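You operate a simulated robot arm through the tools that you are given. There is no shell and no other tool. Be economical: measure what you need, move in short steps, check, and stop when the job is done.

You run a simulated robot arm. Do the job below in one go: nothing can be reset, and whatever is moved stays where it is left.

JOB
Press the blue basin button two times. Take the blue jar and leave it on the teal dish. Switch the orange lever on the beige trolley off. Put the teal card on the navy bench top away on the orange bench top. Put the pot labelled "Oat" from the navy bench top on the teal trolley top and the pot labelled "Almond" on top of the holed teal plate. Put one of the small banded lids from the olive bench top in the green basket. Any order will do. Set down upright: blue jar, teal card, cup. The orange lever on the beige trolley goes to its stop.

Only the result counts: the job must be done as asked and must still hold three seconds after the hand-in. Knocking over, shifting, dropping, spilling or breaking anything else fails it. Lids that push on must go on centred and level and be pressed home; caps that screw on are set level and turned clockwise until they are tight.

ROBOT AND FRAMES
A 5-joint arm with a two-finger parallel gripper on a trunk, on a base that drives. Base frame: it is fixed to the floor where the robot stands at the start and does not move with it; the origin is under the middle of the robot, x ahead of it, y to its left, z up; the surface under the hand at the start is at about z = 0.85. Readings come in m, degrees, newtons and seconds.
It reaches about 1.134 m from its shoulder. Its first joint turns from -149.0 to 149.0 degrees. Places, roughly: blue basin button [0.8, 0, 0.9]; blue jar (7x7x11 cm) [1, 1.5, 0.9]; green basket (23x16x9 cm) [-5.6, -2.2, 0.8]; holed teal plate (16x12x4 cm) [-3.8, -2.3, 0.8]; orange bench top [1, 1.6, 0.8]; orange lever on the beige trolley [-1.3, -2, 0.7]; small banded lid (7x7x6 cm) [-5.4, -2.2, 0.8]; tall grey cup, tall orange cup, tall purple cup [-4, -2.25, 0.75]; teal card [-3.5, -2.25, 0.75]; teal dish (12x9x2 cm) [0.7, 0.4, 0.9]; teal trolley top [-0.5, -2.3, 0.8]. Payload 1.57 kg.
The tool frame sits at the grasp point between the pads (the TCP): z along the fingers, y along the line on which they close. The tips reach 0.03 m beyond it. Largest opening 0.11 m; finger width 0.024, thickness 0.012; the body of the gripper, 0.048 by 0.112 m, starts 0.078 m behind the TCP.
Orientation is told as [roll, pitch, yaw] about the base's x, y, z axes, in that order, counted from this pose: with the fingers straight down and closing along the base's y, the tool's x points along the base's -x, its y along +y and its z along -z.

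CONTROLS
- The arm moves only by the tool nudge_tool. Its argument "commands" is a list of rows, each an object (a shift or turn left out is 0, a gripper value left out holds the last) with "slide": the shift along the tool's x, y, z in units of 30 mm (1.0 is 30 mm), a list of three; "angular": the turn, a rotation vector about the tool's x, y, z in units of 8 degrees (1.0 is 8 degrees), a list of three; "jaw": the gripper command, from -1 (shut) to 1 (fully open), values between in proportion. In form: [{"slide": [x, y, z], "angular": [rx, ry, rz], "jaw": jaw}, ...]. A call has 1 to 12 rows; each row shifts and turns the commanded pose from where the row before left it, along the tool's axes as they then stand. A call with a number of a shift or a turn outside -1 to 1 is refused whole. A row lasts 0.2 s, in which the tool goes at most 0.05 m and 8.6 degrees; a call with a longer step from one row to the next is refused whole, and so is a gripper value outside its range. Where a pose cannot be reached the arm comes as near as it can. A force on the tool above 40 N (or 10 N above the force at the start of the call, whichever is more), or a blocked arm, ends the call early, and 0.2 s more pass. Each finger travels about 0.153 m/s and halts on what it meets, pressing with about 23 N; the grip force reading is that of the motor and also rises with nothing between the fingers. The clock runs only during rows and for 0.2 s after the last one: add rows that do not move to give the fingers time. The reply holds the time, the measured pose of the TCP, the force on the tool along the base axes, the opening and the grip force, in the units named above and with some noise, with the torque about the TCP (base axes, N m) and any sound that the robot's microphone picked up.
- Cameras (640 x 400 px; columns grow to the right, rows downward): "scene" is now at [0.0344, 0.1689, 1.8673]; the picture's right is [0.08, -1.00, 0.00], its down [-0.81, -0.06, -0.59] and it looks along [0.58, 0.05, -0.81] (base axes); focal length 278 px, centre (320, 200). "wrist" rides on the gripper at [0.07, 0.016, -0.141] in the tool frame; the picture's right is [-0.23, 0.97, 0.00], its down [-0.86, -0.20, -0.48] and it looks along [-0.47, -0.11, 0.88] (tool axes); focal length 222 px, centre (320, 200). There is no depth. A picture from a camera that has moved, and an enlarged one, comes with that camera's place and axes in the base frame and with its lens. The place of the scene camera against the robot may be out by one fixed shift of up to 0.025 m in any direction.
- camera(camera): a new picture of that camera. It takes no simulated time.
- raise_lower(by): slides the trunk up (or, below 0, down) by that many m; the arm and the scene camera ride with it, the base frame stays. It gives what a move gives, with no picture.
- roll_base(legs): drives the robot by 1 to 6 legs, each [ahead, turn to the left] in m and degrees, along the robot's own axes; the way and the turn of a leg run together, so that a leg with both is an arc; at most 1.5 m and 180 degrees a leg. The arm and the cameras ride along, it lands a little off, and it stops where it bumps. It gives what a move gives.
- pan_tilt(pan, tilt): turns the head with the scene camera to pan (to the left, within 155 degrees either way) and tilt (down, from -29 to 69), counted from straight ahead of the robot. It gives what a move gives.
- enlarge(camera, box): a new picture of the part [left, top, right, bottom] of that camera's present view, enlarged. It takes no simulated time.
- finish_job(): hands the job in; it is judged then, once.

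Go step by step. Nothing tells you exact positions but the pictures and the camera data: compare them with the known pose of the tool, close in by small moves and look again before you grip or let go. The budget is 186 turns and 156 pictures, counting those below and the enlarged ones. Unless the task says otherwise, let go and move clear before handing in.

The tools are called as a command line: name --argument value ..., lists and objects as JSON in quotes. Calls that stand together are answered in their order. nudge_tool: Moves the arm, as the interface text tells. Its arguments: {"type":"object","properties":{"commands":{"type":"array"}},"required":["commands"]} The other tools are called the same way: raise_lower (by) slides the trunk up or down; roll_base (legs) drives the base; pan_tilt (pan, tilt) turns the head that bears the scene camera; camera (camera) takes a picture; enlarge (camera, box) takes an enlarged picture of a part of a camera's view; finish_job () hands the job in.

At the start:

```text
t: 0.0
tool_pos: [0.6762, -0.0662, 1.1607]
tcp_rot: [0.0, 0.0, -1.6]
contact_force: [0.1, 0.0, 0.4]
torque: [0.02, 0.01, 0.04]
opening: 0.1101
gripper_force: 0.0
trunk travel left (down, up): [-0.893, 0.077]
robot x, y, heading: [-0.0017, 0.0042, 0.2]
head pan, tilt: [4.5, 54.1]
```

scene: 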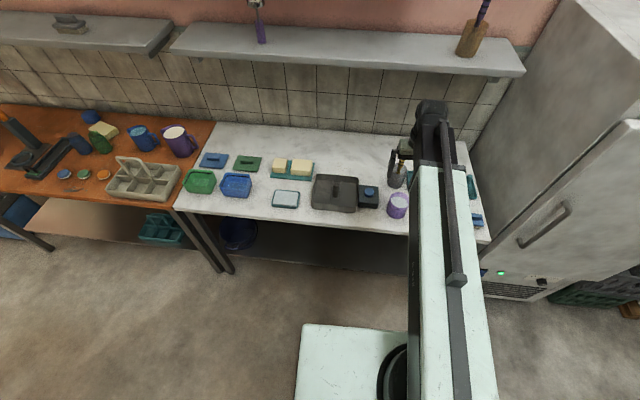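
wrist: 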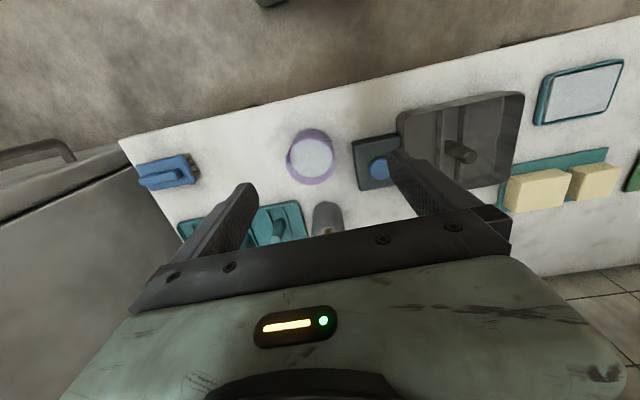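

The bench in front holds the basin with the blue button beside it. I'll look closer at the surroundings before moving.

enlarge --camera "scene" --box '[170, 110, 490, 310]'

enlarge --camera "scene" --box '[0, 80, 240, 230]'

enlarge --camera "wrist" --box '[280, 60, 600, 260]'

```text
2.00 times, centred on (330, 210) of scene
camera zoom: at [0.0344, 0.1689, 1.8673], right [0.08, -1.0, 0.0], down [-0.81, -0.06, -0.59], along [0.58, 0.05, -0.81], focal length 556 px, centre (300, 180)
```

zoom: 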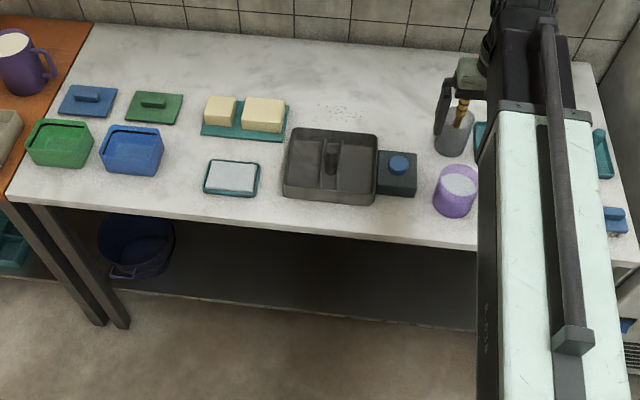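

```text
2.67 times, centred on (120, 155) of scene
camera zoom: at [0.0344, 0.1689, 1.8673], right [0.08, -1.0, 0.0], down [-0.81, -0.06, -0.59], along [0.58, 0.05, -0.81], focal length 741 px, centre (853, 320)
```

zoom: 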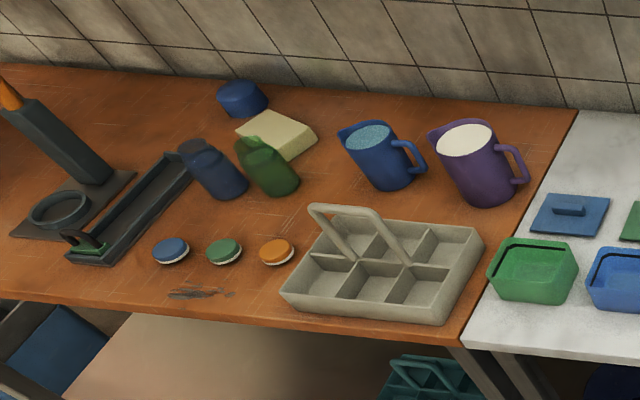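

```text
2.00 times, centred on (440, 160) of wrist
camera zoom: at [0.6085, -0.0472, 1.3009], right [0.25, 0.97, 0.0], down [0.85, -0.22, 0.48], along [0.46, -0.12, -0.88], focal length 444 px, centre (80, 280)
```

zoom: 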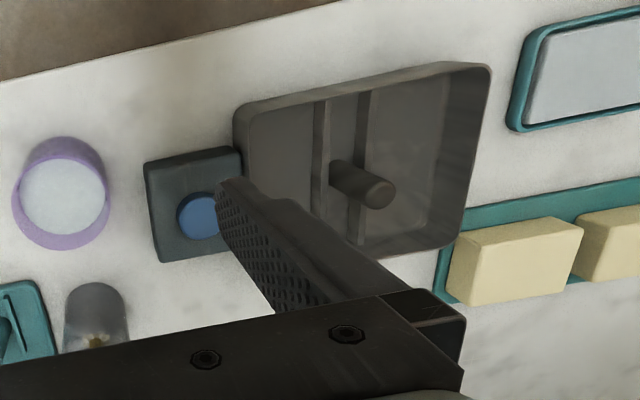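

The button lies at about (0.775, 0.022), top near 0.91. I'll shut the jaw and go above it.

nudge_tool --commands '[{"slide": [-0.8, 0.75, 0], "jaw": -1}, {"slide": [-0.8, 0.75, 0]}, {"slide": [-0.8, 0.75, 0]}, {"slide": [-0.8, 0.75, 0]}, {"slide": [0, 0, 1]}, {"slide": [0, 0, 1]}, {"slide": [0, 0, 1]}, {"slide": [0, 0, 1]}, {"slide": [0, 0, 1]}, {}]'

camera --camera "wrist"

camera --camera "scene"

```text
t: 2.2
tool_pos: [0.7753, 0.0212, 1.1596]
tcp_rot: [0.0, 0.0, -1.6]
contact_force: [0.0, 0.3, -0.2]
torque: [0.02, 0.0, -0.02]
opening: 0.0
gripper_force: 21.7
out of reach, approached as far as the arm can: row 5, 6, 7, 8, 9
trunk travel left (down, up): [-0.893, 0.077]
robot x, y, heading: [0.0014, 0.0054, 0.1]
head pan, tilt: [4.5, 54.1]
```

```text
150 pictures are left
camera wrist: at [0.707, 0.0399, 1.3008], right [0.25, 0.97, 0.0], down [0.85, -0.22, 0.48], along [0.46, -0.12, -0.88], focal length 222 px, centre (320, 200)
```

wrist: 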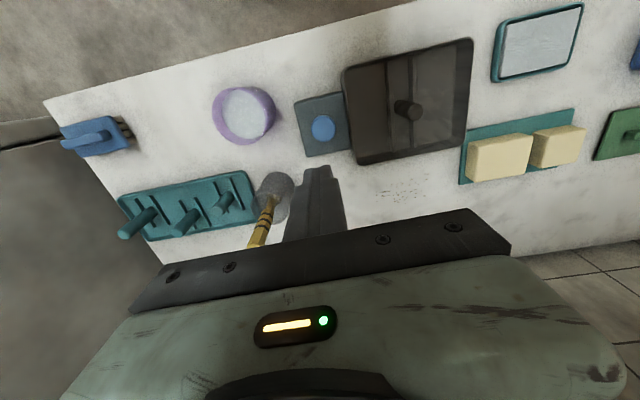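

```text
149 pictures are left
camera scene: at [0.0344, 0.1689, 1.8673], right [0.08, -1.0, 0.0], down [-0.81, -0.06, -0.59], along [0.58, 0.05, -0.81], focal length 278 px, centre (320, 200)
```

scene: 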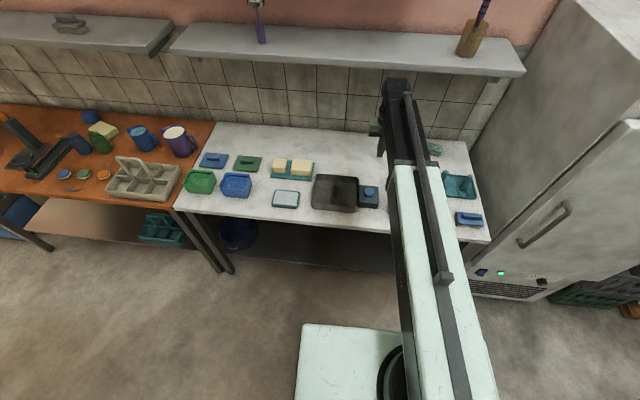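

The arm can't go down vertically here, so I'll use the trunk. The button triangulates to (0.778, 0.027, 0.90).

raise_lower --by -0.19

camera --camera "wrist"

camera --camera "scene"

```text
t: 4.3
tool_pos: [0.775, 0.0217, 0.9695]
tcp_rot: [0.0, 0.0, -1.6]
contact_force: [-0.2, 1.0, 0.0]
torque: [0.0, -0.02, -0.01]
opening: 0.0
gripper_force: 21.4
trunk travel left (down, up): [-0.703, 0.267]
robot x, y, heading: [0.0001, 0.0097, 0.0]
head pan, tilt: [4.5, 54.1]
```

```text
148 pictures are left
camera wrist: at [0.7069, 0.0399, 1.1109], right [0.25, 0.97, 0.0], down [0.85, -0.22, 0.48], along [0.46, -0.12, -0.88], focal length 222 px, centre (320, 200)
```

wrist: 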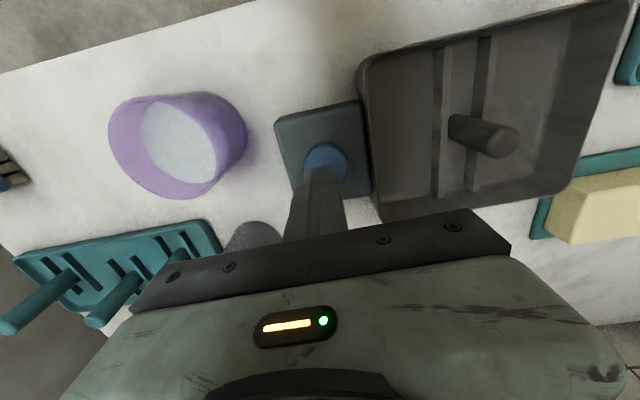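

```text
147 pictures are left
camera scene: at [0.0344, 0.1689, 1.6773], right [0.08, -1.0, 0.0], down [-0.81, -0.06, -0.59], along [0.58, 0.05, -0.81], focal length 278 px, centre (320, 200)
```

scene: 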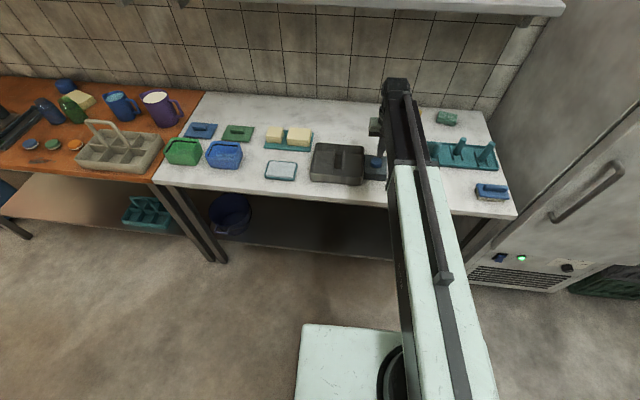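

The tips hover about 4 cm over the button. I'll shift 6 mm to the left and test raising the arm, so that the arm rather than the trunk can press.

nudge_tool --commands '[{"slide": [0, 0.2, -0.8]}, {"slide": [0, 0, -0.8]}, {"slide": [0, 0, -0.8]}, {}]'

```text
t: 5.3
tool_pos: [0.775, 0.0275, 0.9699]
tcp_rot: [0.1, 0.0, -1.5]
contact_force: [-0.2, 0.4, 0.0]
torque: [0.0, 0.04, 0.0]
opening: 0.0001
gripper_force: 21.2
out of reach, approached as far as the arm can: row 1, 2, 3
trunk travel left (down, up): [-0.703, 0.267]
robot x, y, heading: [0.0011, 0.0038, 0.1]
head pan, tilt: [4.5, 54.1]
```

The arm evidently has no vertical travel of its own, so height comes from the trunk. I'll press the button with small trunk steps.

raise_lower --by -0.03

raise_lower --by -0.006

camera --camera "wrist"

```text
t: 6.0
tool_pos: [0.7756, 0.028, 0.9402]
tcp_rot: [0.0, 0.0, -1.5]
contact_force: [0.8, 0.6, -0.3]
torque: [0.01, -0.02, 0.02]
opening: 0.0001
gripper_force: 21.2
trunk travel left (down, up): [-0.673, 0.297]
robot x, y, heading: [0.0031, 0.0118, 0.1]
head pan, tilt: [4.5, 54.1]
```

```text
t: 6.6
tool_pos: [0.7743, 0.0272, 0.9345]
tcp_rot: [0.1, -0.1, -1.6]
contact_force: [0.7, 0.1, 2.5]
torque: [-0.06, -0.03, 0.05]
opening: 0.0
gripper_force: 21.6
trunk travel left (down, up): [-0.667, 0.303]
robot x, y, heading: [-0.0007, 0.0081, 0.1]
head pan, tilt: [4.5, 54.1]
```

```text
146 pictures are left
camera wrist: at [0.7065, 0.0464, 1.0749], right [0.25, 0.97, 0.0], down [0.85, -0.22, 0.48], along [0.46, -0.12, -0.88], focal length 222 px, centre (320, 200)
```

wrist: 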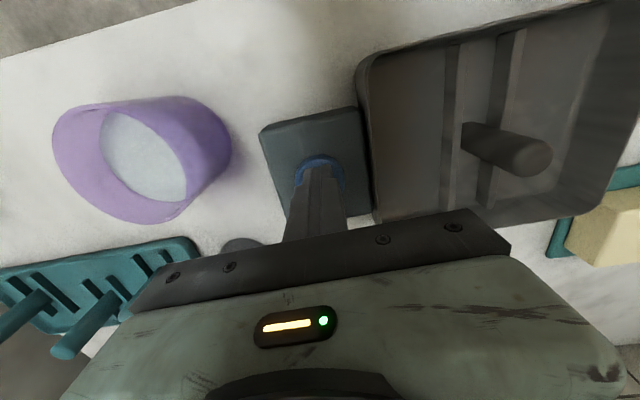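

Contact begins at TCP z ≈ 0.9345. I'll press a little further and listen for a click.

raise_lower --by -0.003

raise_lower --by -0.002

```text
t: 7.1
tool_pos: [0.7761, 0.0282, 0.9325]
tcp_rot: [0.1, 0.0, -1.6]
contact_force: [0.1, -0.1, 2.4]
torque: [0.0, -0.06, -0.01]
opening: 0.0001
gripper_force: 21.0
trunk travel left (down, up): [-0.664, 0.306]
robot x, y, heading: [0.0021, 0.0053, 0.3]
head pan, tilt: [4.5, 54.1]
heard: click
```

```text
t: 7.6
tool_pos: [0.775, 0.0267, 0.9279]
tcp_rot: [-0.1, -0.1, -1.5]
contact_force: [2.0, 0.3, 2.2]
torque: [-0.01, -0.07, 0.02]
opening: 0.0
gripper_force: 21.2
trunk travel left (down, up): [-0.662, 0.308]
robot x, y, heading: [0.0003, 0.0075, -0.1]
head pan, tilt: [4.5, 54.1]
```

One click heard. I release fully and press once more.

raise_lower --by 0.025

raise_lower --by -0.025

raise_lower --by 0.12

pan_tilt --pan 55 --tilt 40

camera --camera "scene"

```text
t: 8.3
tool_pos: [0.7751, 0.0271, 0.9547]
tcp_rot: [0.0, 0.1, -1.5]
contact_force: [0.0, -0.4, -0.2]
torque: [0.0, 0.04, -0.02]
opening: 0.0003
gripper_force: 21.4
trunk travel left (down, up): [-0.687, 0.283]
robot x, y, heading: [0.0008, 0.0095, -0.4]
head pan, tilt: [4.5, 54.1]
```

```text
t: 9.0
tool_pos: [0.7751, 0.0279, 0.9291]
tcp_rot: [0.0, 0.0, -1.6]
contact_force: [0.3, -0.3, 4.1]
torque: [-0.01, -0.03, -0.01]
opening: 0.0
gripper_force: 21.0
trunk travel left (down, up): [-0.662, 0.308]
robot x, y, heading: [-0.0005, 0.0069, -0.0]
head pan, tilt: [4.5, 54.1]
heard: click
```

```text
t: 10.5
tool_pos: [0.7751, 0.0281, 1.0492]
tcp_rot: [-0.1, -0.1, -1.7]
contact_force: [-0.4, 0.3, 1.1]
torque: [-0.01, -0.01, -0.02]
opening: 0.0002
gripper_force: 21.2
trunk travel left (down, up): [-0.782, 0.188]
robot x, y, heading: [0.0031, 0.0101, -0.2]
head pan, tilt: [4.5, 54.1]
```

```text
t: 11.7
tool_pos: [0.7754, 0.0274, 1.049]
tcp_rot: [-0.1, 0.0, -1.7]
contact_force: [0.5, -0.6, 0.1]
torque: [0.02, -0.02, -0.02]
opening: 0.0001
gripper_force: 21.4
trunk travel left (down, up): [-0.782, 0.188]
robot x, y, heading: [0.0026, 0.0076, 0.0]
head pan, tilt: [55.0, 40.0]
```

```text
145 pictures are left
camera scene: at [0.0104, 0.2328, 1.7757], right [0.82, -0.57, 0.0], down [-0.37, -0.53, -0.77], along [0.44, 0.63, -0.64], focal length 278 px, centre (320, 200)
```

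scene: 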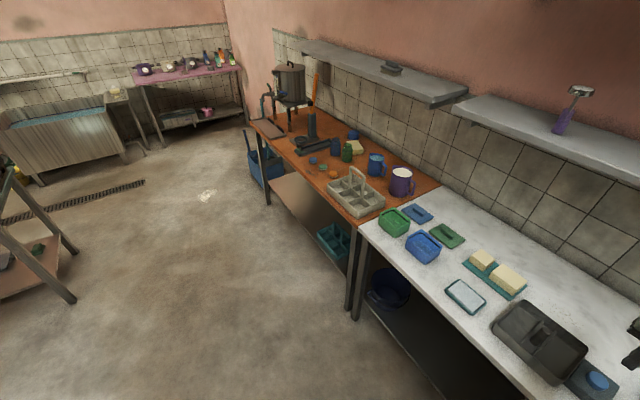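

Both clicks are in. Next the blue jar: I look closely at the orange bench.

enlarge --camera "scene" --box '[260, 110, 420, 210]'

```text
4.00 times, centred on (340, 160) of scene
camera zoom: at [0.0104, 0.2328, 1.7757], right [0.82, -0.57, 0.0], down [-0.37, -0.53, -0.77], along [0.44, 0.63, -0.64], focal length 1112 px, centre (240, 360)
```

zoom: 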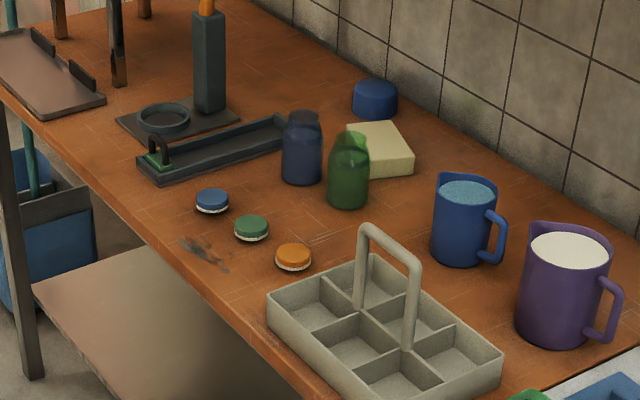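

The blue jar stands at about (1.0, 1.48), next to the green jar. I'll raise the trunk and drive over in front of it.

raise_lower --by 0.18

roll_base --legs '[[0, 90], [1.4, 0], [0, -90]]'

pan_tilt --pan 5 --tilt 48

camera --camera "scene"

camera --camera "wrist"

```text
t: 13.7
tool_pos: [0.7755, 0.0282, 1.2289]
tcp_rot: [0.0, 0.1, -1.6]
contact_force: [0.0, 0.1, -0.5]
torque: [0.02, -0.01, 0.02]
opening: 0.0
gripper_force: 21.4
trunk travel left (down, up): [-0.962, 0.008]
robot x, y, heading: [-0.0021, 0.006, 0.0]
head pan, tilt: [55.0, 40.0]
```

```text
t: 28.4
tool_pos: [0.7791, 1.4296, 1.2282]
tcp_rot: [0.0, 0.2, -1.9]
contact_force: [0.5, 0.7, -0.2]
torque: [0.0, 0.0, -0.02]
opening: 0.0
gripper_force: 22.0
trunk travel left (down, up): [-0.962, 0.008]
robot x, y, heading: [0.0026, 1.4417, 0.1]
head pan, tilt: [55.0, 40.0]
```

```text
t: 29.6
tool_pos: [0.7783, 1.4305, 1.2287]
tcp_rot: [0.1, 0.0, -1.8]
contact_force: [0.0, -0.1, -0.4]
torque: [0.01, -0.02, 0.03]
opening: 0.0
gripper_force: 21.9
trunk travel left (down, up): [-0.962, 0.008]
robot x, y, heading: [0.0009, 1.4406, 0.3]
head pan, tilt: [5.0, 48.0]
```

```text
143 pictures are left
camera scene: at [0.0431, 1.6057, 1.9443], right [0.09, -1.0, 0.0], down [-0.74, -0.07, -0.67], along [0.67, 0.06, -0.74], focal length 278 px, centre (320, 200)
```

scene: 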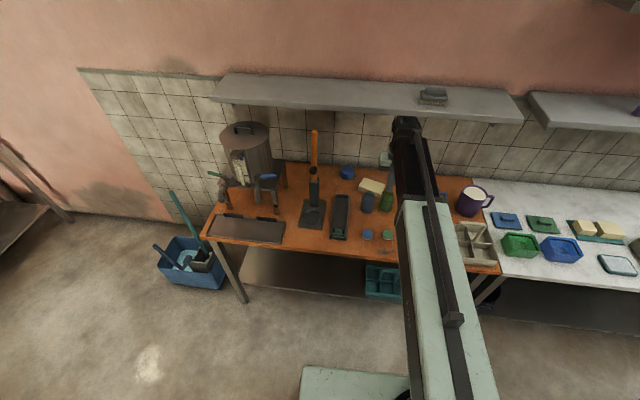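

```text
142 pictures are left
camera wrist: at [0.7103, 1.4488, 1.3698], right [0.26, 0.97, 0.0], down [0.85, -0.23, 0.48], along [0.46, -0.12, -0.88], focal length 222 px, centre (320, 200)
```

wrist: 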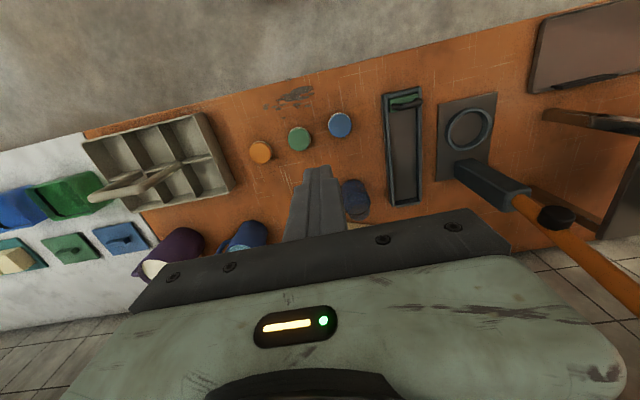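

The jar lies ahead, at roughly (0.97–1.0, 1.45–1.48). I'll lower a bit, open the jaw, extend, and turn the gripper 90° so it closes along x, clear of the green jar.

raise_lower --by -0.12

nudge_tool --commands '[{"angular": [0, 0, -1], "jaw": 1}, {"angular": [0, 0, -1]}, {"angular": [0, 0, -1]}, {"angular": [0, 0, -1]}, {"angular": [0, 0, -1]}, {"angular": [0, 0, -1]}, {"angular": [0, 0, -1]}, {"angular": [0, 0, -1]}, {"angular": [0, 0, -1]}, {"angular": [0, 0, -1]}, {"angular": [0, 0, -1]}, {"angular": [0, 0, -0.45]}]'

camera --camera "wrist"

camera --camera "scene"

```text
t: 31.1
tool_pos: [0.7792, 1.4302, 1.1102]
tcp_rot: [0.0, 0.0, -2.0]
contact_force: [-0.4, 0.7, 0.3]
torque: [0.02, 0.0, -0.01]
opening: 0.0002
gripper_force: 21.2
trunk travel left (down, up): [-0.842, 0.128]
robot x, y, heading: [0.0044, 1.44, 0.2]
head pan, tilt: [5.0, 48.0]
```

```text
t: 33.7
tool_pos: [0.7785, 1.4292, 1.1093]
tcp_rot: [0.0, 0.0, 89.9]
contact_force: [0.3, -0.4, -0.1]
torque: [0.01, 0.01, 0.02]
opening: 0.1102
gripper_force: 0.1
trunk travel left (down, up): [-0.842, 0.128]
robot x, y, heading: [0.0031, 1.4383, 0.0]
head pan, tilt: [5.0, 48.0]
```

```text
141 pictures are left
camera wrist: at [0.7627, 1.3605, 1.2498], right [-0.97, 0.23, 0.0], down [0.2, 0.85, 0.48], along [0.11, 0.47, -0.88], focal length 222 px, centre (320, 200)
```

wrist: 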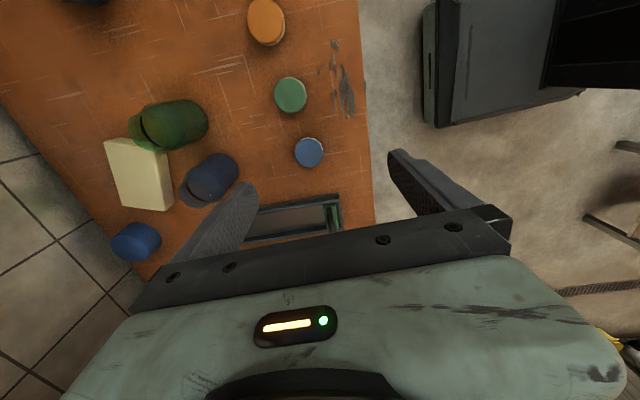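

```text
140 pictures are left
camera scene: at [0.0431, 1.6057, 1.8243], right [0.09, -1.0, 0.0], down [-0.74, -0.07, -0.67], along [0.67, 0.06, -0.74], focal length 278 px, centre (320, 200)
```

scene: 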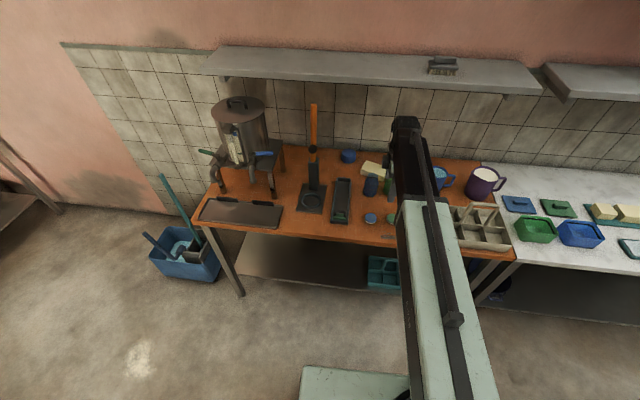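

I zoom in on the jar to localise its top.

enlarge --camera "wrist" --box '[90, 80, 330, 230]'

enlarge --camera "scene" --box '[310, 130, 430, 250]'

```text
2.67 times, centred on (210, 155) of wrist
camera zoom: at [0.7627, 1.3605, 1.2498], right [-0.97, 0.23, 0.0], down [0.2, 0.85, 0.48], along [0.11, 0.47, -0.88], focal length 592 px, centre (613, 320)
```

zoom: 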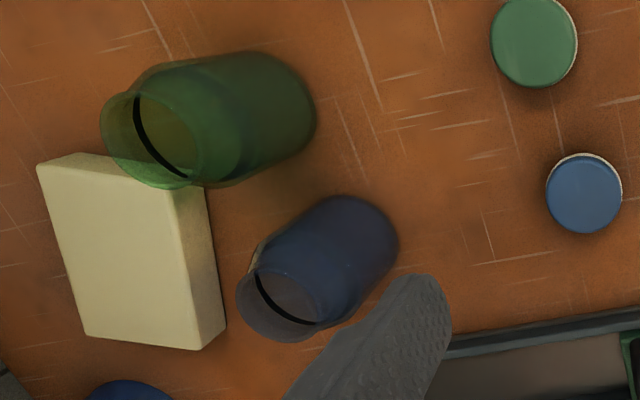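

```text
3.33 times, centred on (370, 190) of scene
camera zoom: at [0.0431, 1.6057, 1.8243], right [0.09, -1.0, 0.0], down [-0.74, -0.07, -0.67], along [0.67, 0.06, -0.74], focal length 927 px, centre (153, 233)
```

zoom: 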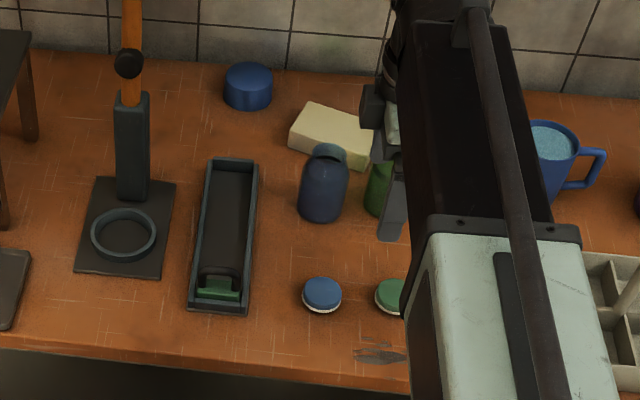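

The jar axis is at (0.972, 1.4635). I lower to hover height, extend above it, and check.

raise_lower --by -0.07

nudge_tool --commands '[{"slide": [-0.162, -0.92, 0]}, {"slide": [-0.162, -0.92, 0]}, {"slide": [-0.162, -0.92, 0]}, {"slide": [-0.162, -0.92, 0]}, {"slide": [-0.162, -0.92, 0]}, {"slide": [-0.162, -0.92, 0]}, {"slide": [-0.162, -0.92, 0]}, {}]'

camera --camera "wrist"

camera --camera "scene"

```text
t: 34.8
tool_pos: [0.7774, 1.4295, 1.039]
tcp_rot: [0.0, 0.0, 89.8]
contact_force: [-0.1, -0.3, 0.2]
torque: [-0.02, 0.0, 0.02]
opening: 0.11
gripper_force: 0.1
trunk travel left (down, up): [-0.772, 0.198]
robot x, y, heading: [0.002, 1.442, 0.2]
head pan, tilt: [5.0, 48.0]
```

```text
t: 36.5
tool_pos: [0.9488, 1.4636, 1.0393]
tcp_rot: [-0.2, 0.1, 89.7]
contact_force: [0.2, -0.2, 0.8]
torque: [-0.02, 0.01, -0.02]
opening: 0.1101
gripper_force: 0.0
out of reach, approached as far as the arm can: row 7
trunk travel left (down, up): [-0.772, 0.198]
robot x, y, heading: [0.0026, 1.4443, 0.3]
head pan, tilt: [5.0, 48.0]
```

```text
137 pictures are left
camera wrist: at [0.9341, 1.3936, 1.1797], right [-0.97, 0.23, 0.0], down [0.2, 0.85, 0.48], along [0.11, 0.47, -0.88], focal length 222 px, centre (320, 200)
```

wrist: 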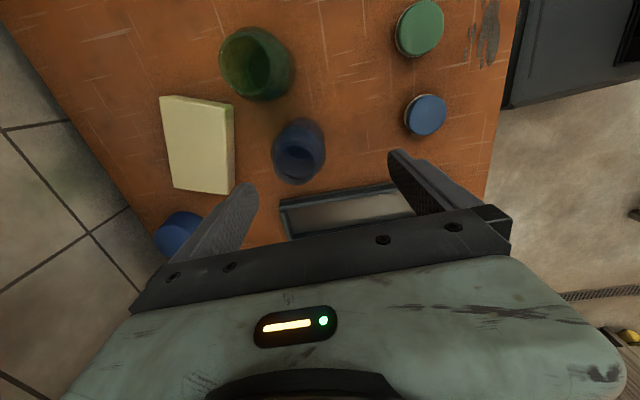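

```text
136 pictures are left
camera scene: at [0.0432, 1.6057, 1.7543], right [0.09, -1.0, 0.0], down [-0.74, -0.07, -0.67], along [0.67, 0.06, -0.74], focal length 278 px, centre (320, 200)
```

scene: 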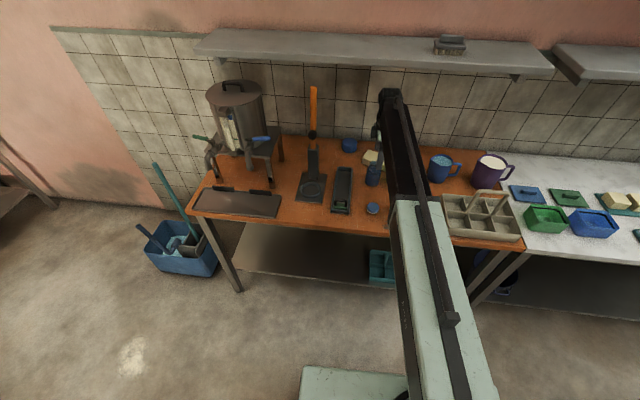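

The arm reaches only x≈0.95 from here; I'll drive 4 cm forward and check.

roll_base --legs '[[0.04, 0]]'

camera --camera "wrist"

```text
t: 37.4
tool_pos: [0.9912, 1.4633, 1.0382]
tcp_rot: [-0.2, 0.1, 89.6]
contact_force: [0.0, 0.2, 0.0]
torque: [0.0, 0.01, -0.01]
opening: 0.1099
gripper_force: 0.1
trunk travel left (down, up): [-0.772, 0.198]
robot x, y, heading: [0.0445, 1.4417, 0.3]
head pan, tilt: [5.0, 48.0]
```

```text
135 pictures are left
camera wrist: at [0.9747, 1.3936, 1.1795], right [-0.97, 0.23, 0.0], down [0.2, 0.85, 0.48], along [0.11, 0.47, -0.88], focal length 222 px, centre (320, 200)
```

wrist: 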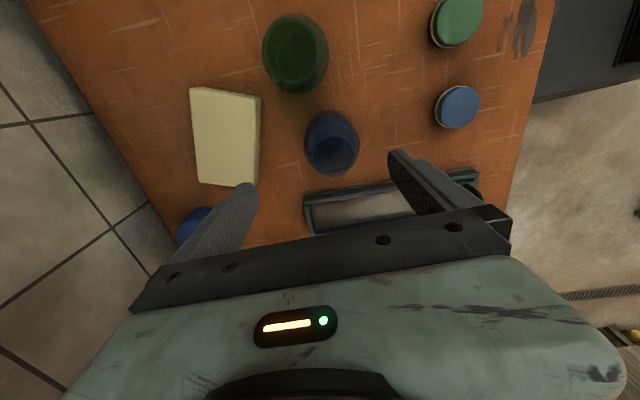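

Jar centre reads (0.972, 1.459). I align and lower halfway to check.

nudge_tool --commands '[{"slide": [0.13, 0.63, 0]}, {}]'

raise_lower --by -0.06

camera --camera "wrist"

```text
t: 38.0
tool_pos: [0.9716, 1.4598, 1.0381]
tcp_rot: [-0.1, 0.0, 89.8]
contact_force: [-0.2, 0.7, 0.7]
torque: [0.02, -0.02, 0.04]
opening: 0.1101
gripper_force: 0.0
trunk travel left (down, up): [-0.772, 0.198]
robot x, y, heading: [0.0456, 1.4442, 0.1]
head pan, tilt: [5.0, 48.0]
```

```text
t: 39.0
tool_pos: [0.9711, 1.4607, 0.9786]
tcp_rot: [0.0, 0.1, 89.7]
contact_force: [0.2, -0.1, -0.1]
torque: [0.03, 0.02, 0.01]
opening: 0.1101
gripper_force: 0.0
trunk travel left (down, up): [-0.712, 0.258]
robot x, y, heading: [0.0492, 1.4423, 0.3]
head pan, tilt: [5.0, 48.0]
```

```text
134 pictures are left
camera wrist: at [0.9555, 1.3898, 1.1198], right [-0.97, 0.23, 0.0], down [0.2, 0.85, 0.48], along [0.11, 0.47, -0.88], focal length 222 px, centre (320, 200)
```

wrist: 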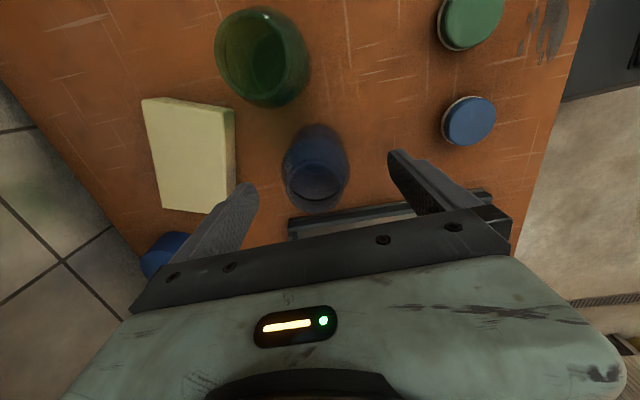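

Well centred. Lower to grip height and close.

raise_lower --by -0.072

nudge_tool --commands '[{"jaw": -1}, {}, {}, {}]'

camera --camera "wrist"

```text
t: 40.1
tool_pos: [0.9723, 1.458, 0.9075]
tcp_rot: [-0.1, 0.0, 89.7]
contact_force: [0.6, -0.1, -0.9]
torque: [0.02, 0.0, 0.02]
opening: 0.1101
gripper_force: 0.0
trunk travel left (down, up): [-0.64, 0.33]
robot x, y, heading: [0.0445, 1.4427, 0.5]
head pan, tilt: [5.0, 48.0]
```

```text
t: 41.1
tool_pos: [0.971, 1.4595, 0.9073]
tcp_rot: [-0.1, 0.0, 89.7]
contact_force: [-0.8, -0.2, 0.8]
torque: [0.0, 0.04, 0.03]
opening: 0.0652
gripper_force: 23.7
trunk travel left (down, up): [-0.64, 0.33]
robot x, y, heading: [0.0447, 1.4431, 0.1]
head pan, tilt: [5.0, 48.0]
```

```text
133 pictures are left
camera wrist: at [0.9555, 1.3898, 1.0479], right [-0.97, 0.23, 0.0], down [0.2, 0.85, 0.48], along [0.11, 0.47, -0.88], focal length 222 px, centre (320, 200)
```

wrist: 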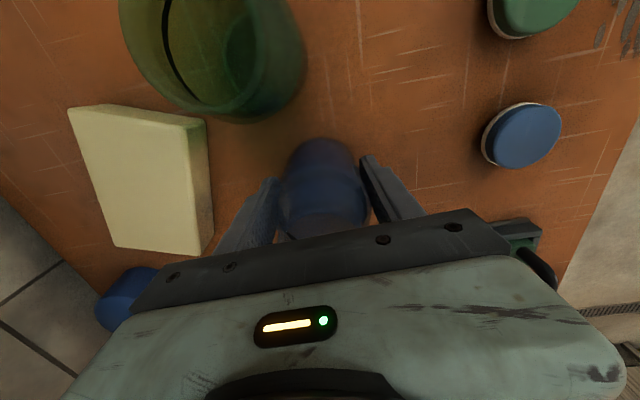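

Gripped firmly. I lift a bit, retract, lift higher, and drive back to the dish.

raise_lower --by 0.14

nudge_tool --commands '[{"slide": [0, 0.95, 0]}, {"slide": [0, 0.95, 0]}, {"slide": [0, 0.95, 0]}, {"slide": [0, 0.95, 0]}, {"slide": [0, 0.95, 0]}, {"slide": [0, 0.95, 0]}, {"slide": [0, 0.95, 0]}, {"slide": [0, 0.95, 0]}, {}]'

raise_lower --by 0.15

roll_base --legs '[[0, -90], [1.06, 0], [0, 90]]'

camera --camera "wrist"

camera --camera "scene"

```text
t: 42.8
tool_pos: [0.9725, 1.4599, 1.0465]
tcp_rot: [-0.1, 0.0, 89.7]
contact_force: [0.0, 0.4, -0.1]
torque: [0.03, 0.0, 0.0]
opening: 0.0655
gripper_force: 22.9
trunk travel left (down, up): [-0.78, 0.19]
robot x, y, heading: [0.0459, 1.4409, 0.3]
head pan, tilt: [5.0, 48.0]
```

```text
t: 44.8
tool_pos: [0.743, 1.4597, 1.0477]
tcp_rot: [-0.1, -0.1, 89.7]
contact_force: [-0.1, 0.0, -0.3]
torque: [0.0, 0.02, 0.0]
opening: 0.0653
gripper_force: 23.0
trunk travel left (down, up): [-0.78, 0.19]
robot x, y, heading: [0.0412, 1.4465, 0.1]
head pan, tilt: [5.0, 48.0]
```

```text
t: 46.5
tool_pos: [0.7432, 1.4601, 1.1963]
tcp_rot: [-0.1, 0.0, 89.7]
contact_force: [-0.8, 0.3, -1.4]
torque: [0.01, 0.01, -0.01]
opening: 0.0655
gripper_force: 23.3
trunk travel left (down, up): [-0.93, 0.04]
robot x, y, heading: [0.0445, 1.4401, 0.3]
head pan, tilt: [5.0, 48.0]
```

```text
t: 59.7
tool_pos: [0.7319, 0.3731, 1.1968]
tcp_rot: [-0.1, 0.0, 88.6]
contact_force: [0.3, -1.0, -0.3]
torque: [0.02, 0.03, 0.02]
opening: 0.065
gripper_force: 23.4
trunk travel left (down, up): [-0.93, 0.04]
robot x, y, heading: [0.0298, 0.3479, -1.3]
head pan, tilt: [5.0, 48.0]
```

```text
132 pictures are left
camera wrist: at [0.7141, 0.3042, 1.3373], right [-0.97, 0.25, 0.0], down [0.22, 0.85, 0.48], along [0.12, 0.46, -0.88], focal length 222 px, centre (320, 200)
```

wrist: 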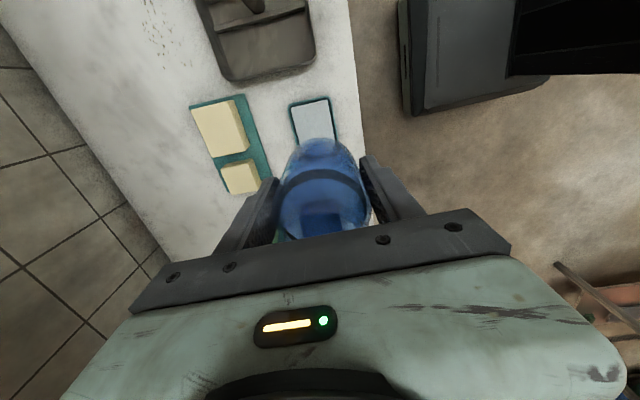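

```text
131 pictures are left
camera scene: at [0.0774, 0.5077, 1.9123], right [0.06, -1.0, 0.0], down [-0.74, -0.05, -0.67], along [0.67, 0.04, -0.74], focal length 278 px, centre (320, 200)
```

scene: 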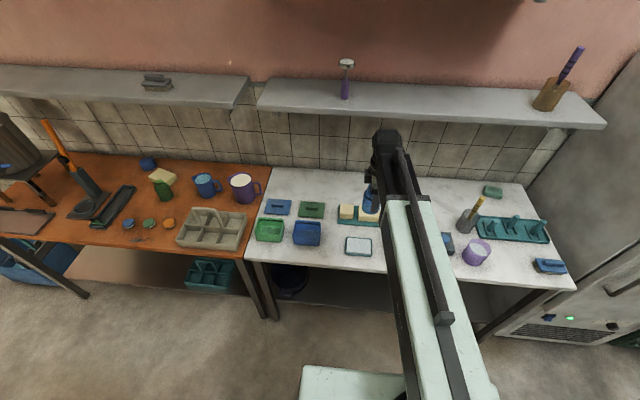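

The dish centre works out at about (0.746, 0.389). I align the jar over it and lower partway.

nudge_tool --commands '[{"slide": [-0.53, -0.47, 0]}, {}]'

raise_lower --by -0.22

enlarge --camera "wrist" --box '[180, 60, 500, 260]'

enlarge --camera "scene" --box '[300, 120, 460, 260]'

```text
t: 60.3
tool_pos: [0.7449, 0.3864, 1.1971]
tcp_rot: [-0.2, -0.1, 88.5]
contact_force: [0.1, 0.9, -0.6]
torque: [-0.05, -0.02, 0.04]
opening: 0.0656
gripper_force: 22.7
trunk travel left (down, up): [-0.93, 0.04]
robot x, y, heading: [0.0302, 0.3477, -1.6]
head pan, tilt: [5.0, 48.0]
```

```text
t: 62.6
tool_pos: [0.7464, 0.3878, 0.9776]
tcp_rot: [-0.1, -0.1, 88.4]
contact_force: [-0.3, 0.0, -0.7]
torque: [0.01, -0.02, -0.04]
opening: 0.0655
gripper_force: 22.7
trunk travel left (down, up): [-0.71, 0.26]
robot x, y, heading: [0.0313, 0.3469, -1.3]
head pan, tilt: [5.0, 48.0]
```

```text
2.00 times, centred on (340, 160) of wrist
camera zoom: at [0.728, 0.3197, 1.1178], right [-0.97, 0.25, 0.0], down [0.22, 0.85, 0.48], along [0.12, 0.46, -0.88], focal length 444 px, centre (280, 280)
```

zoom: 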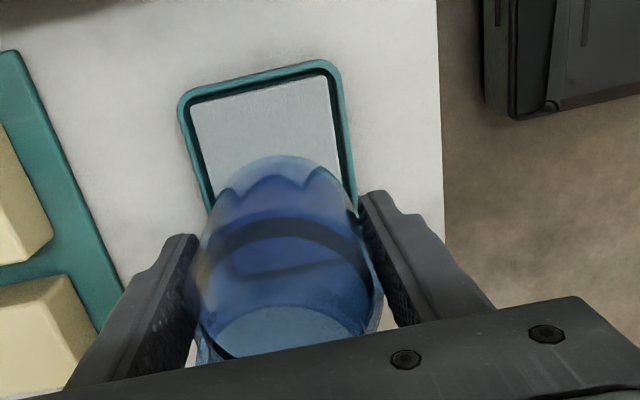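

```text
2.86 times, centred on (380, 190) of scene
camera zoom: at [0.076, 0.508, 1.6923], right [0.06, -1.0, 0.0], down [-0.74, -0.05, -0.67], along [0.67, 0.04, -0.74], focal length 794 px, centre (149, 229)
```

zoom: 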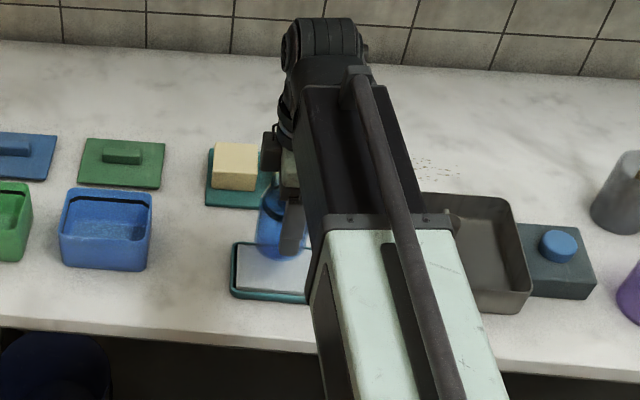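

The dish centre refines to (0.7465, 0.394). Shift 6 mm and lower gently towards contact.

nudge_tool --commands '[{"slide": [-0.2, 0, 0]}, {}]'

raise_lower --by -0.045

raise_lower --by -0.005

camera --camera "wrist"

```text
t: 63.2
tool_pos: [0.7456, 0.3946, 0.9763]
tcp_rot: [-0.1, 0.0, 88.6]
contact_force: [-0.8, -0.5, -1.1]
torque: [-0.03, -0.02, -0.02]
opening: 0.0652
gripper_force: 22.8
trunk travel left (down, up): [-0.71, 0.26]
robot x, y, heading: [0.0349, 0.3451, -1.5]
head pan, tilt: [5.0, 48.0]
```

```text
t: 64.1
tool_pos: [0.7448, 0.3937, 0.9313]
tcp_rot: [0.0, -0.1, 88.4]
contact_force: [0.3, 0.6, -0.5]
torque: [0.0, -0.02, 0.0]
opening: 0.0652
gripper_force: 23.1
trunk travel left (down, up): [-0.665, 0.305]
robot x, y, heading: [0.0313, 0.3438, -1.2]
head pan, tilt: [5.0, 48.0]
```

```text
t: 64.7
tool_pos: [0.7461, 0.3942, 0.9264]
tcp_rot: [-0.1, 0.1, 88.4]
contact_force: [-0.9, 0.1, -1.0]
torque: [0.01, 0.03, 0.01]
opening: 0.0653
gripper_force: 22.8
trunk travel left (down, up): [-0.66, 0.31]
robot x, y, heading: [0.0317, 0.3483, -1.4]
head pan, tilt: [5.0, 48.0]
```

```text
128 pictures are left
camera wrist: at [0.7281, 0.3257, 1.0678], right [-0.97, 0.25, 0.0], down [0.22, 0.85, 0.48], along [0.12, 0.46, -0.88], focal length 222 px, centre (320, 200)
```

wrist: 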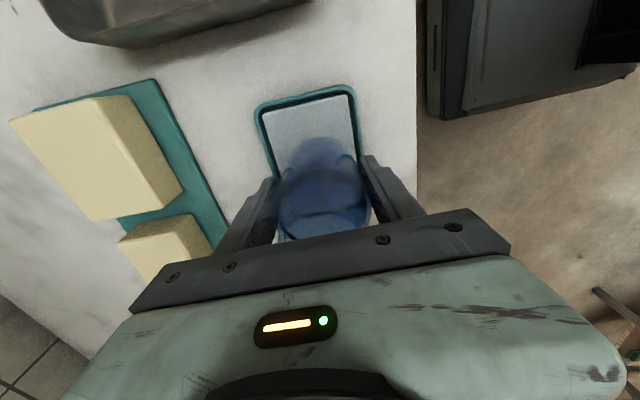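

Still no contact; I continue in small steps.

raise_lower --by -0.004

raise_lower --by -0.003

raise_lower --by -0.003

```text
t: 65.2
tool_pos: [0.7465, 0.3951, 0.9238]
tcp_rot: [0.0, 0.0, 88.5]
contact_force: [1.3, 0.2, 10.1]
torque: [0.1, 0.15, 0.0]
opening: 0.0653
gripper_force: 22.7
trunk travel left (down, up): [-0.656, 0.314]
robot x, y, heading: [0.029, 0.3427, -1.2]
head pan, tilt: [5.0, 48.0]
```

```text
t: 65.7
tool_pos: [0.7448, 0.3948, 0.9207]
tcp_rot: [-0.1, 0.1, 88.5]
contact_force: [0.8, -0.7, 11.9]
torque: [0.11, 0.2, 0.0]
opening: 0.0654
gripper_force: 23.4
trunk travel left (down, up): [-0.653, 0.317]
robot x, y, heading: [0.033, 0.3465, -1.7]
head pan, tilt: [5.0, 48.0]
```

```text
t: 66.2
tool_pos: [0.7444, 0.3943, 0.9175]
tcp_rot: [-0.1, 0.1, 88.5]
contact_force: [-1.1, -0.3, 11.6]
torque: [0.08, 0.28, 0.04]
opening: 0.0657
gripper_force: 22.8
trunk travel left (down, up): [-0.65, 0.32]
robot x, y, heading: [0.0296, 0.3445, -1.2]
head pan, tilt: [5.0, 48.0]
```

The jar stands on the dish. I release and check.

nudge_tool --commands '[{"jaw": 1}, {}, {}, {}]'

raise_lower --by 0.16

enlarge --camera "wrist" --box '[180, 60, 500, 260]'

```text
t: 67.2
tool_pos: [0.7455, 0.3932, 0.917]
tcp_rot: [-0.1, 0.1, 88.6]
contact_force: [-0.3, -0.1, -0.6]
torque: [0.0, 0.02, 0.02]
opening: 0.11
gripper_force: 0.0
trunk travel left (down, up): [-0.65, 0.32]
robot x, y, heading: [0.0321, 0.3441, -1.8]
head pan, tilt: [5.0, 48.0]
```

```text
t: 69.1
tool_pos: [0.7458, 0.3939, 1.077]
tcp_rot: [0.0, 0.0, 88.5]
contact_force: [-0.6, -0.5, 0.5]
torque: [0.02, 0.03, 0.01]
opening: 0.1099
gripper_force: 0.1
trunk travel left (down, up): [-0.81, 0.16]
robot x, y, heading: [0.0294, 0.3466, -1.7]
head pan, tilt: [5.0, 48.0]
```

```text
2.00 times, centred on (340, 160) of wrist
camera zoom: at [0.7281, 0.3257, 1.2178], right [-0.97, 0.25, 0.0], down [0.22, 0.85, 0.48], along [0.12, 0.46, -0.88], focal length 444 px, centre (280, 280)
```

zoom: 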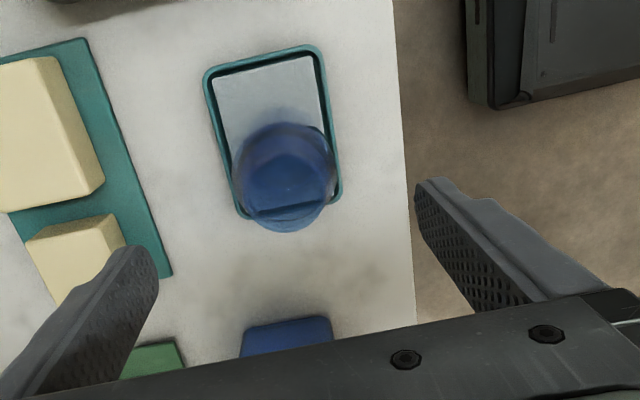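

I check the jar's uprightness from the scene camera with the arm moved aside.

nudge_tool --commands '[{"slide": [1, 0, 0], "jaw": -1}, {"slide": [1, 0, 0]}, {"slide": [1, 0, 0]}, {"slide": [1, 0, 0]}, {"slide": [1, 0, 0]}, {"slide": [1, 0, 0]}, {}]'

enlarge --camera "scene" --box '[280, 140, 440, 260]'

```text
t: 70.7
tool_pos: [0.741, 0.2149, 1.0767]
tcp_rot: [-0.2, 0.0, 88.6]
contact_force: [0.4, -0.1, -0.8]
torque: [0.02, -0.02, 0.01]
opening: 0.0002
gripper_force: 21.7
trunk travel left (down, up): [-0.81, 0.16]
robot x, y, heading: [0.0287, 0.3446, -1.3]
head pan, tilt: [5.0, 48.0]
```

```text
3.33 times, centred on (360, 200) of scene
camera zoom: at [0.0759, 0.5078, 1.7923], right [0.06, -1.0, 0.0], down [-0.74, -0.05, -0.67], along [0.67, 0.04, -0.74], focal length 927 px, centre (187, 200)
```

zoom: 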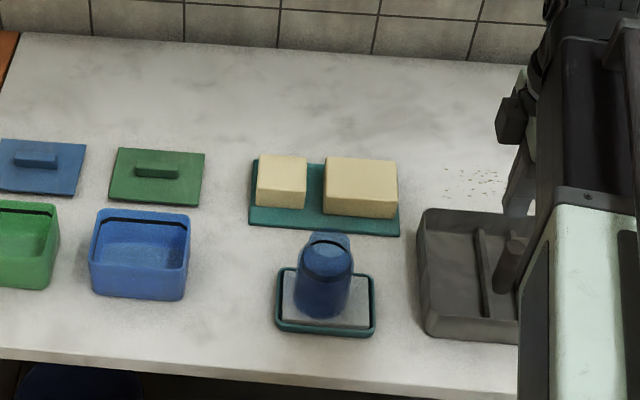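

The jar stands upright in the dish. Next I look behind at the other side of the room.

raise_lower --by 0.15

pan_tilt --pan -110 --tilt 25

camera --camera "scene"

pan_tilt --pan -150 --tilt 20

camera --camera "scene"

```text
t: 72.4
tool_pos: [0.7407, 0.2157, 1.2258]
tcp_rot: [-0.1, 0.0, 88.5]
contact_force: [0.0, -0.4, 0.5]
torque: [0.02, 0.01, 0.02]
opening: 0.0
gripper_force: 21.3
trunk travel left (down, up): [-0.96, 0.01]
robot x, y, heading: [0.0318, 0.3441, -1.7]
head pan, tilt: [5.0, 48.0]
```

```text
t: 74.4
tool_pos: [0.7407, 0.215, 1.2277]
tcp_rot: [-0.1, 0.0, 88.6]
contact_force: [-0.5, 0.9, 0.1]
torque: [0.01, 0.01, 0.02]
opening: 0.0
gripper_force: 21.7
trunk travel left (down, up): [-0.96, 0.01]
robot x, y, heading: [0.0314, 0.3492, -1.8]
head pan, tilt: [-110.0, 25.0]
```

```text
125 pictures are left
camera scene: at [-0.0364, 0.4175, 1.9771], right [-0.93, 0.37, 0.0], down [0.15, 0.39, -0.91], along [-0.33, -0.84, -0.42], focal length 278 px, centre (320, 200)
```

scene: 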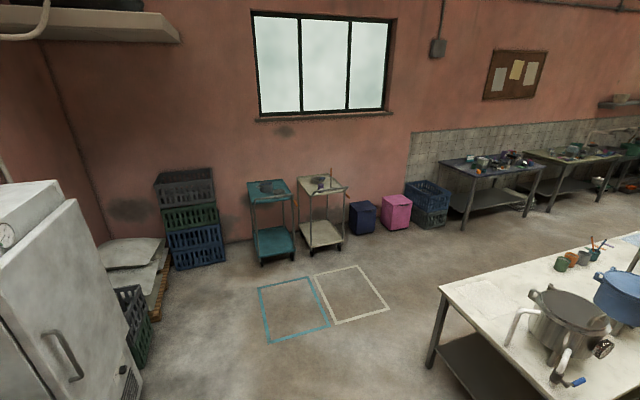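

```text
t: 75.4
tool_pos: [0.7416, 0.2168, 1.2271]
tcp_rot: [0.0, 0.0, 88.5]
contact_force: [0.0, -0.8, -0.2]
torque: [-0.02, -0.01, 0.0]
opening: 0.0
gripper_force: 20.7
trunk travel left (down, up): [-0.96, 0.01]
robot x, y, heading: [0.0305, 0.3448, -1.5]
head pan, tilt: [-150.0, 20.0]
```

```text
124 pictures are left
camera scene: at [-0.0845, 0.4587, 1.9852], right [-0.48, 0.88, 0.0], down [0.3, 0.16, -0.94], along [-0.83, -0.45, -0.34], focal length 278 px, centre (320, 200)
```

scene: 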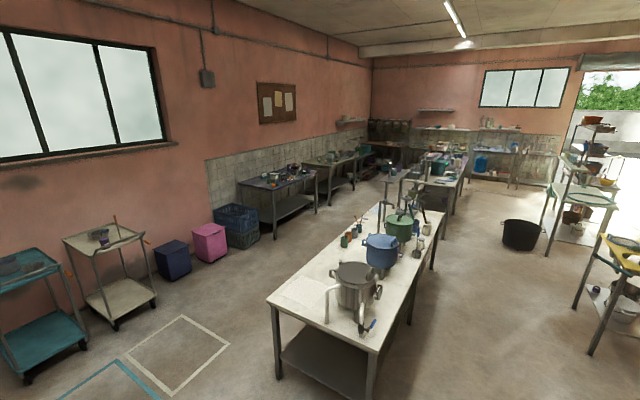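

Trolleys, the navy bench and the olive bench line the far wall. I drive towards the beige trolley first.

roll_base --legs '[[0, -88], [1.45, 0], [0, -90], [1.1, 0], [0, 90]]'

pan_tilt --pan 0 --tilt 40

camera --camera "scene"

camera --camera "wrist"

```text
t: 99.2
tool_pos: [-1.1866, -1.7961, 1.2265]
tcp_rot: [0.0, 0.0, -1.9]
contact_force: [0.6, -0.3, 0.9]
torque: [-0.01, 0.02, -0.02]
opening: 0.0
gripper_force: 20.7
trunk travel left (down, up): [-0.96, 0.01]
robot x, y, heading: [-1.0781, -1.0862, -92.4]
head pan, tilt: [-150.0, 20.0]
```

```text
t: 101.5
tool_pos: [-1.1883, -1.7963, 1.227]
tcp_rot: [-0.2, 0.1, -1.9]
contact_force: [-0.9, -0.2, -0.2]
torque: [0.02, -0.02, -0.02]
opening: 0.0
gripper_force: 21.7
trunk travel left (down, up): [-0.96, 0.01]
robot x, y, heading: [-1.0807, -1.0848, -92.4]
head pan, tilt: [0.0, 40.0]
```

```text
123 pictures are left
camera scene: at [-0.9026, -1.1463, 1.9538], right [-1.0, 0.04, 0.0], down [0.03, 0.64, -0.77], along [-0.03, -0.77, -0.64], focal length 278 px, centre (320, 200)
```

scene: 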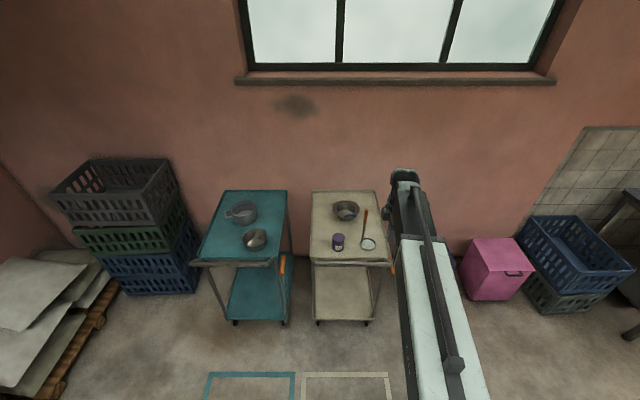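

```text
122 pictures are left
camera wrist: at [-1.2571, -1.7762, 1.3678], right [0.26, 0.97, 0.0], down [0.85, -0.23, 0.48], along [0.46, -0.13, -0.88], focal length 222 px, centre (320, 200)
```

wrist: 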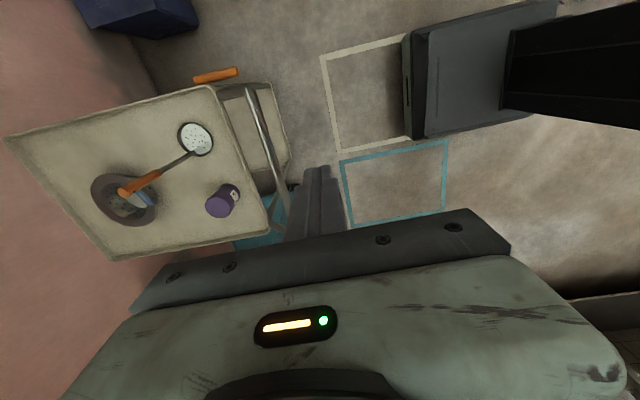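

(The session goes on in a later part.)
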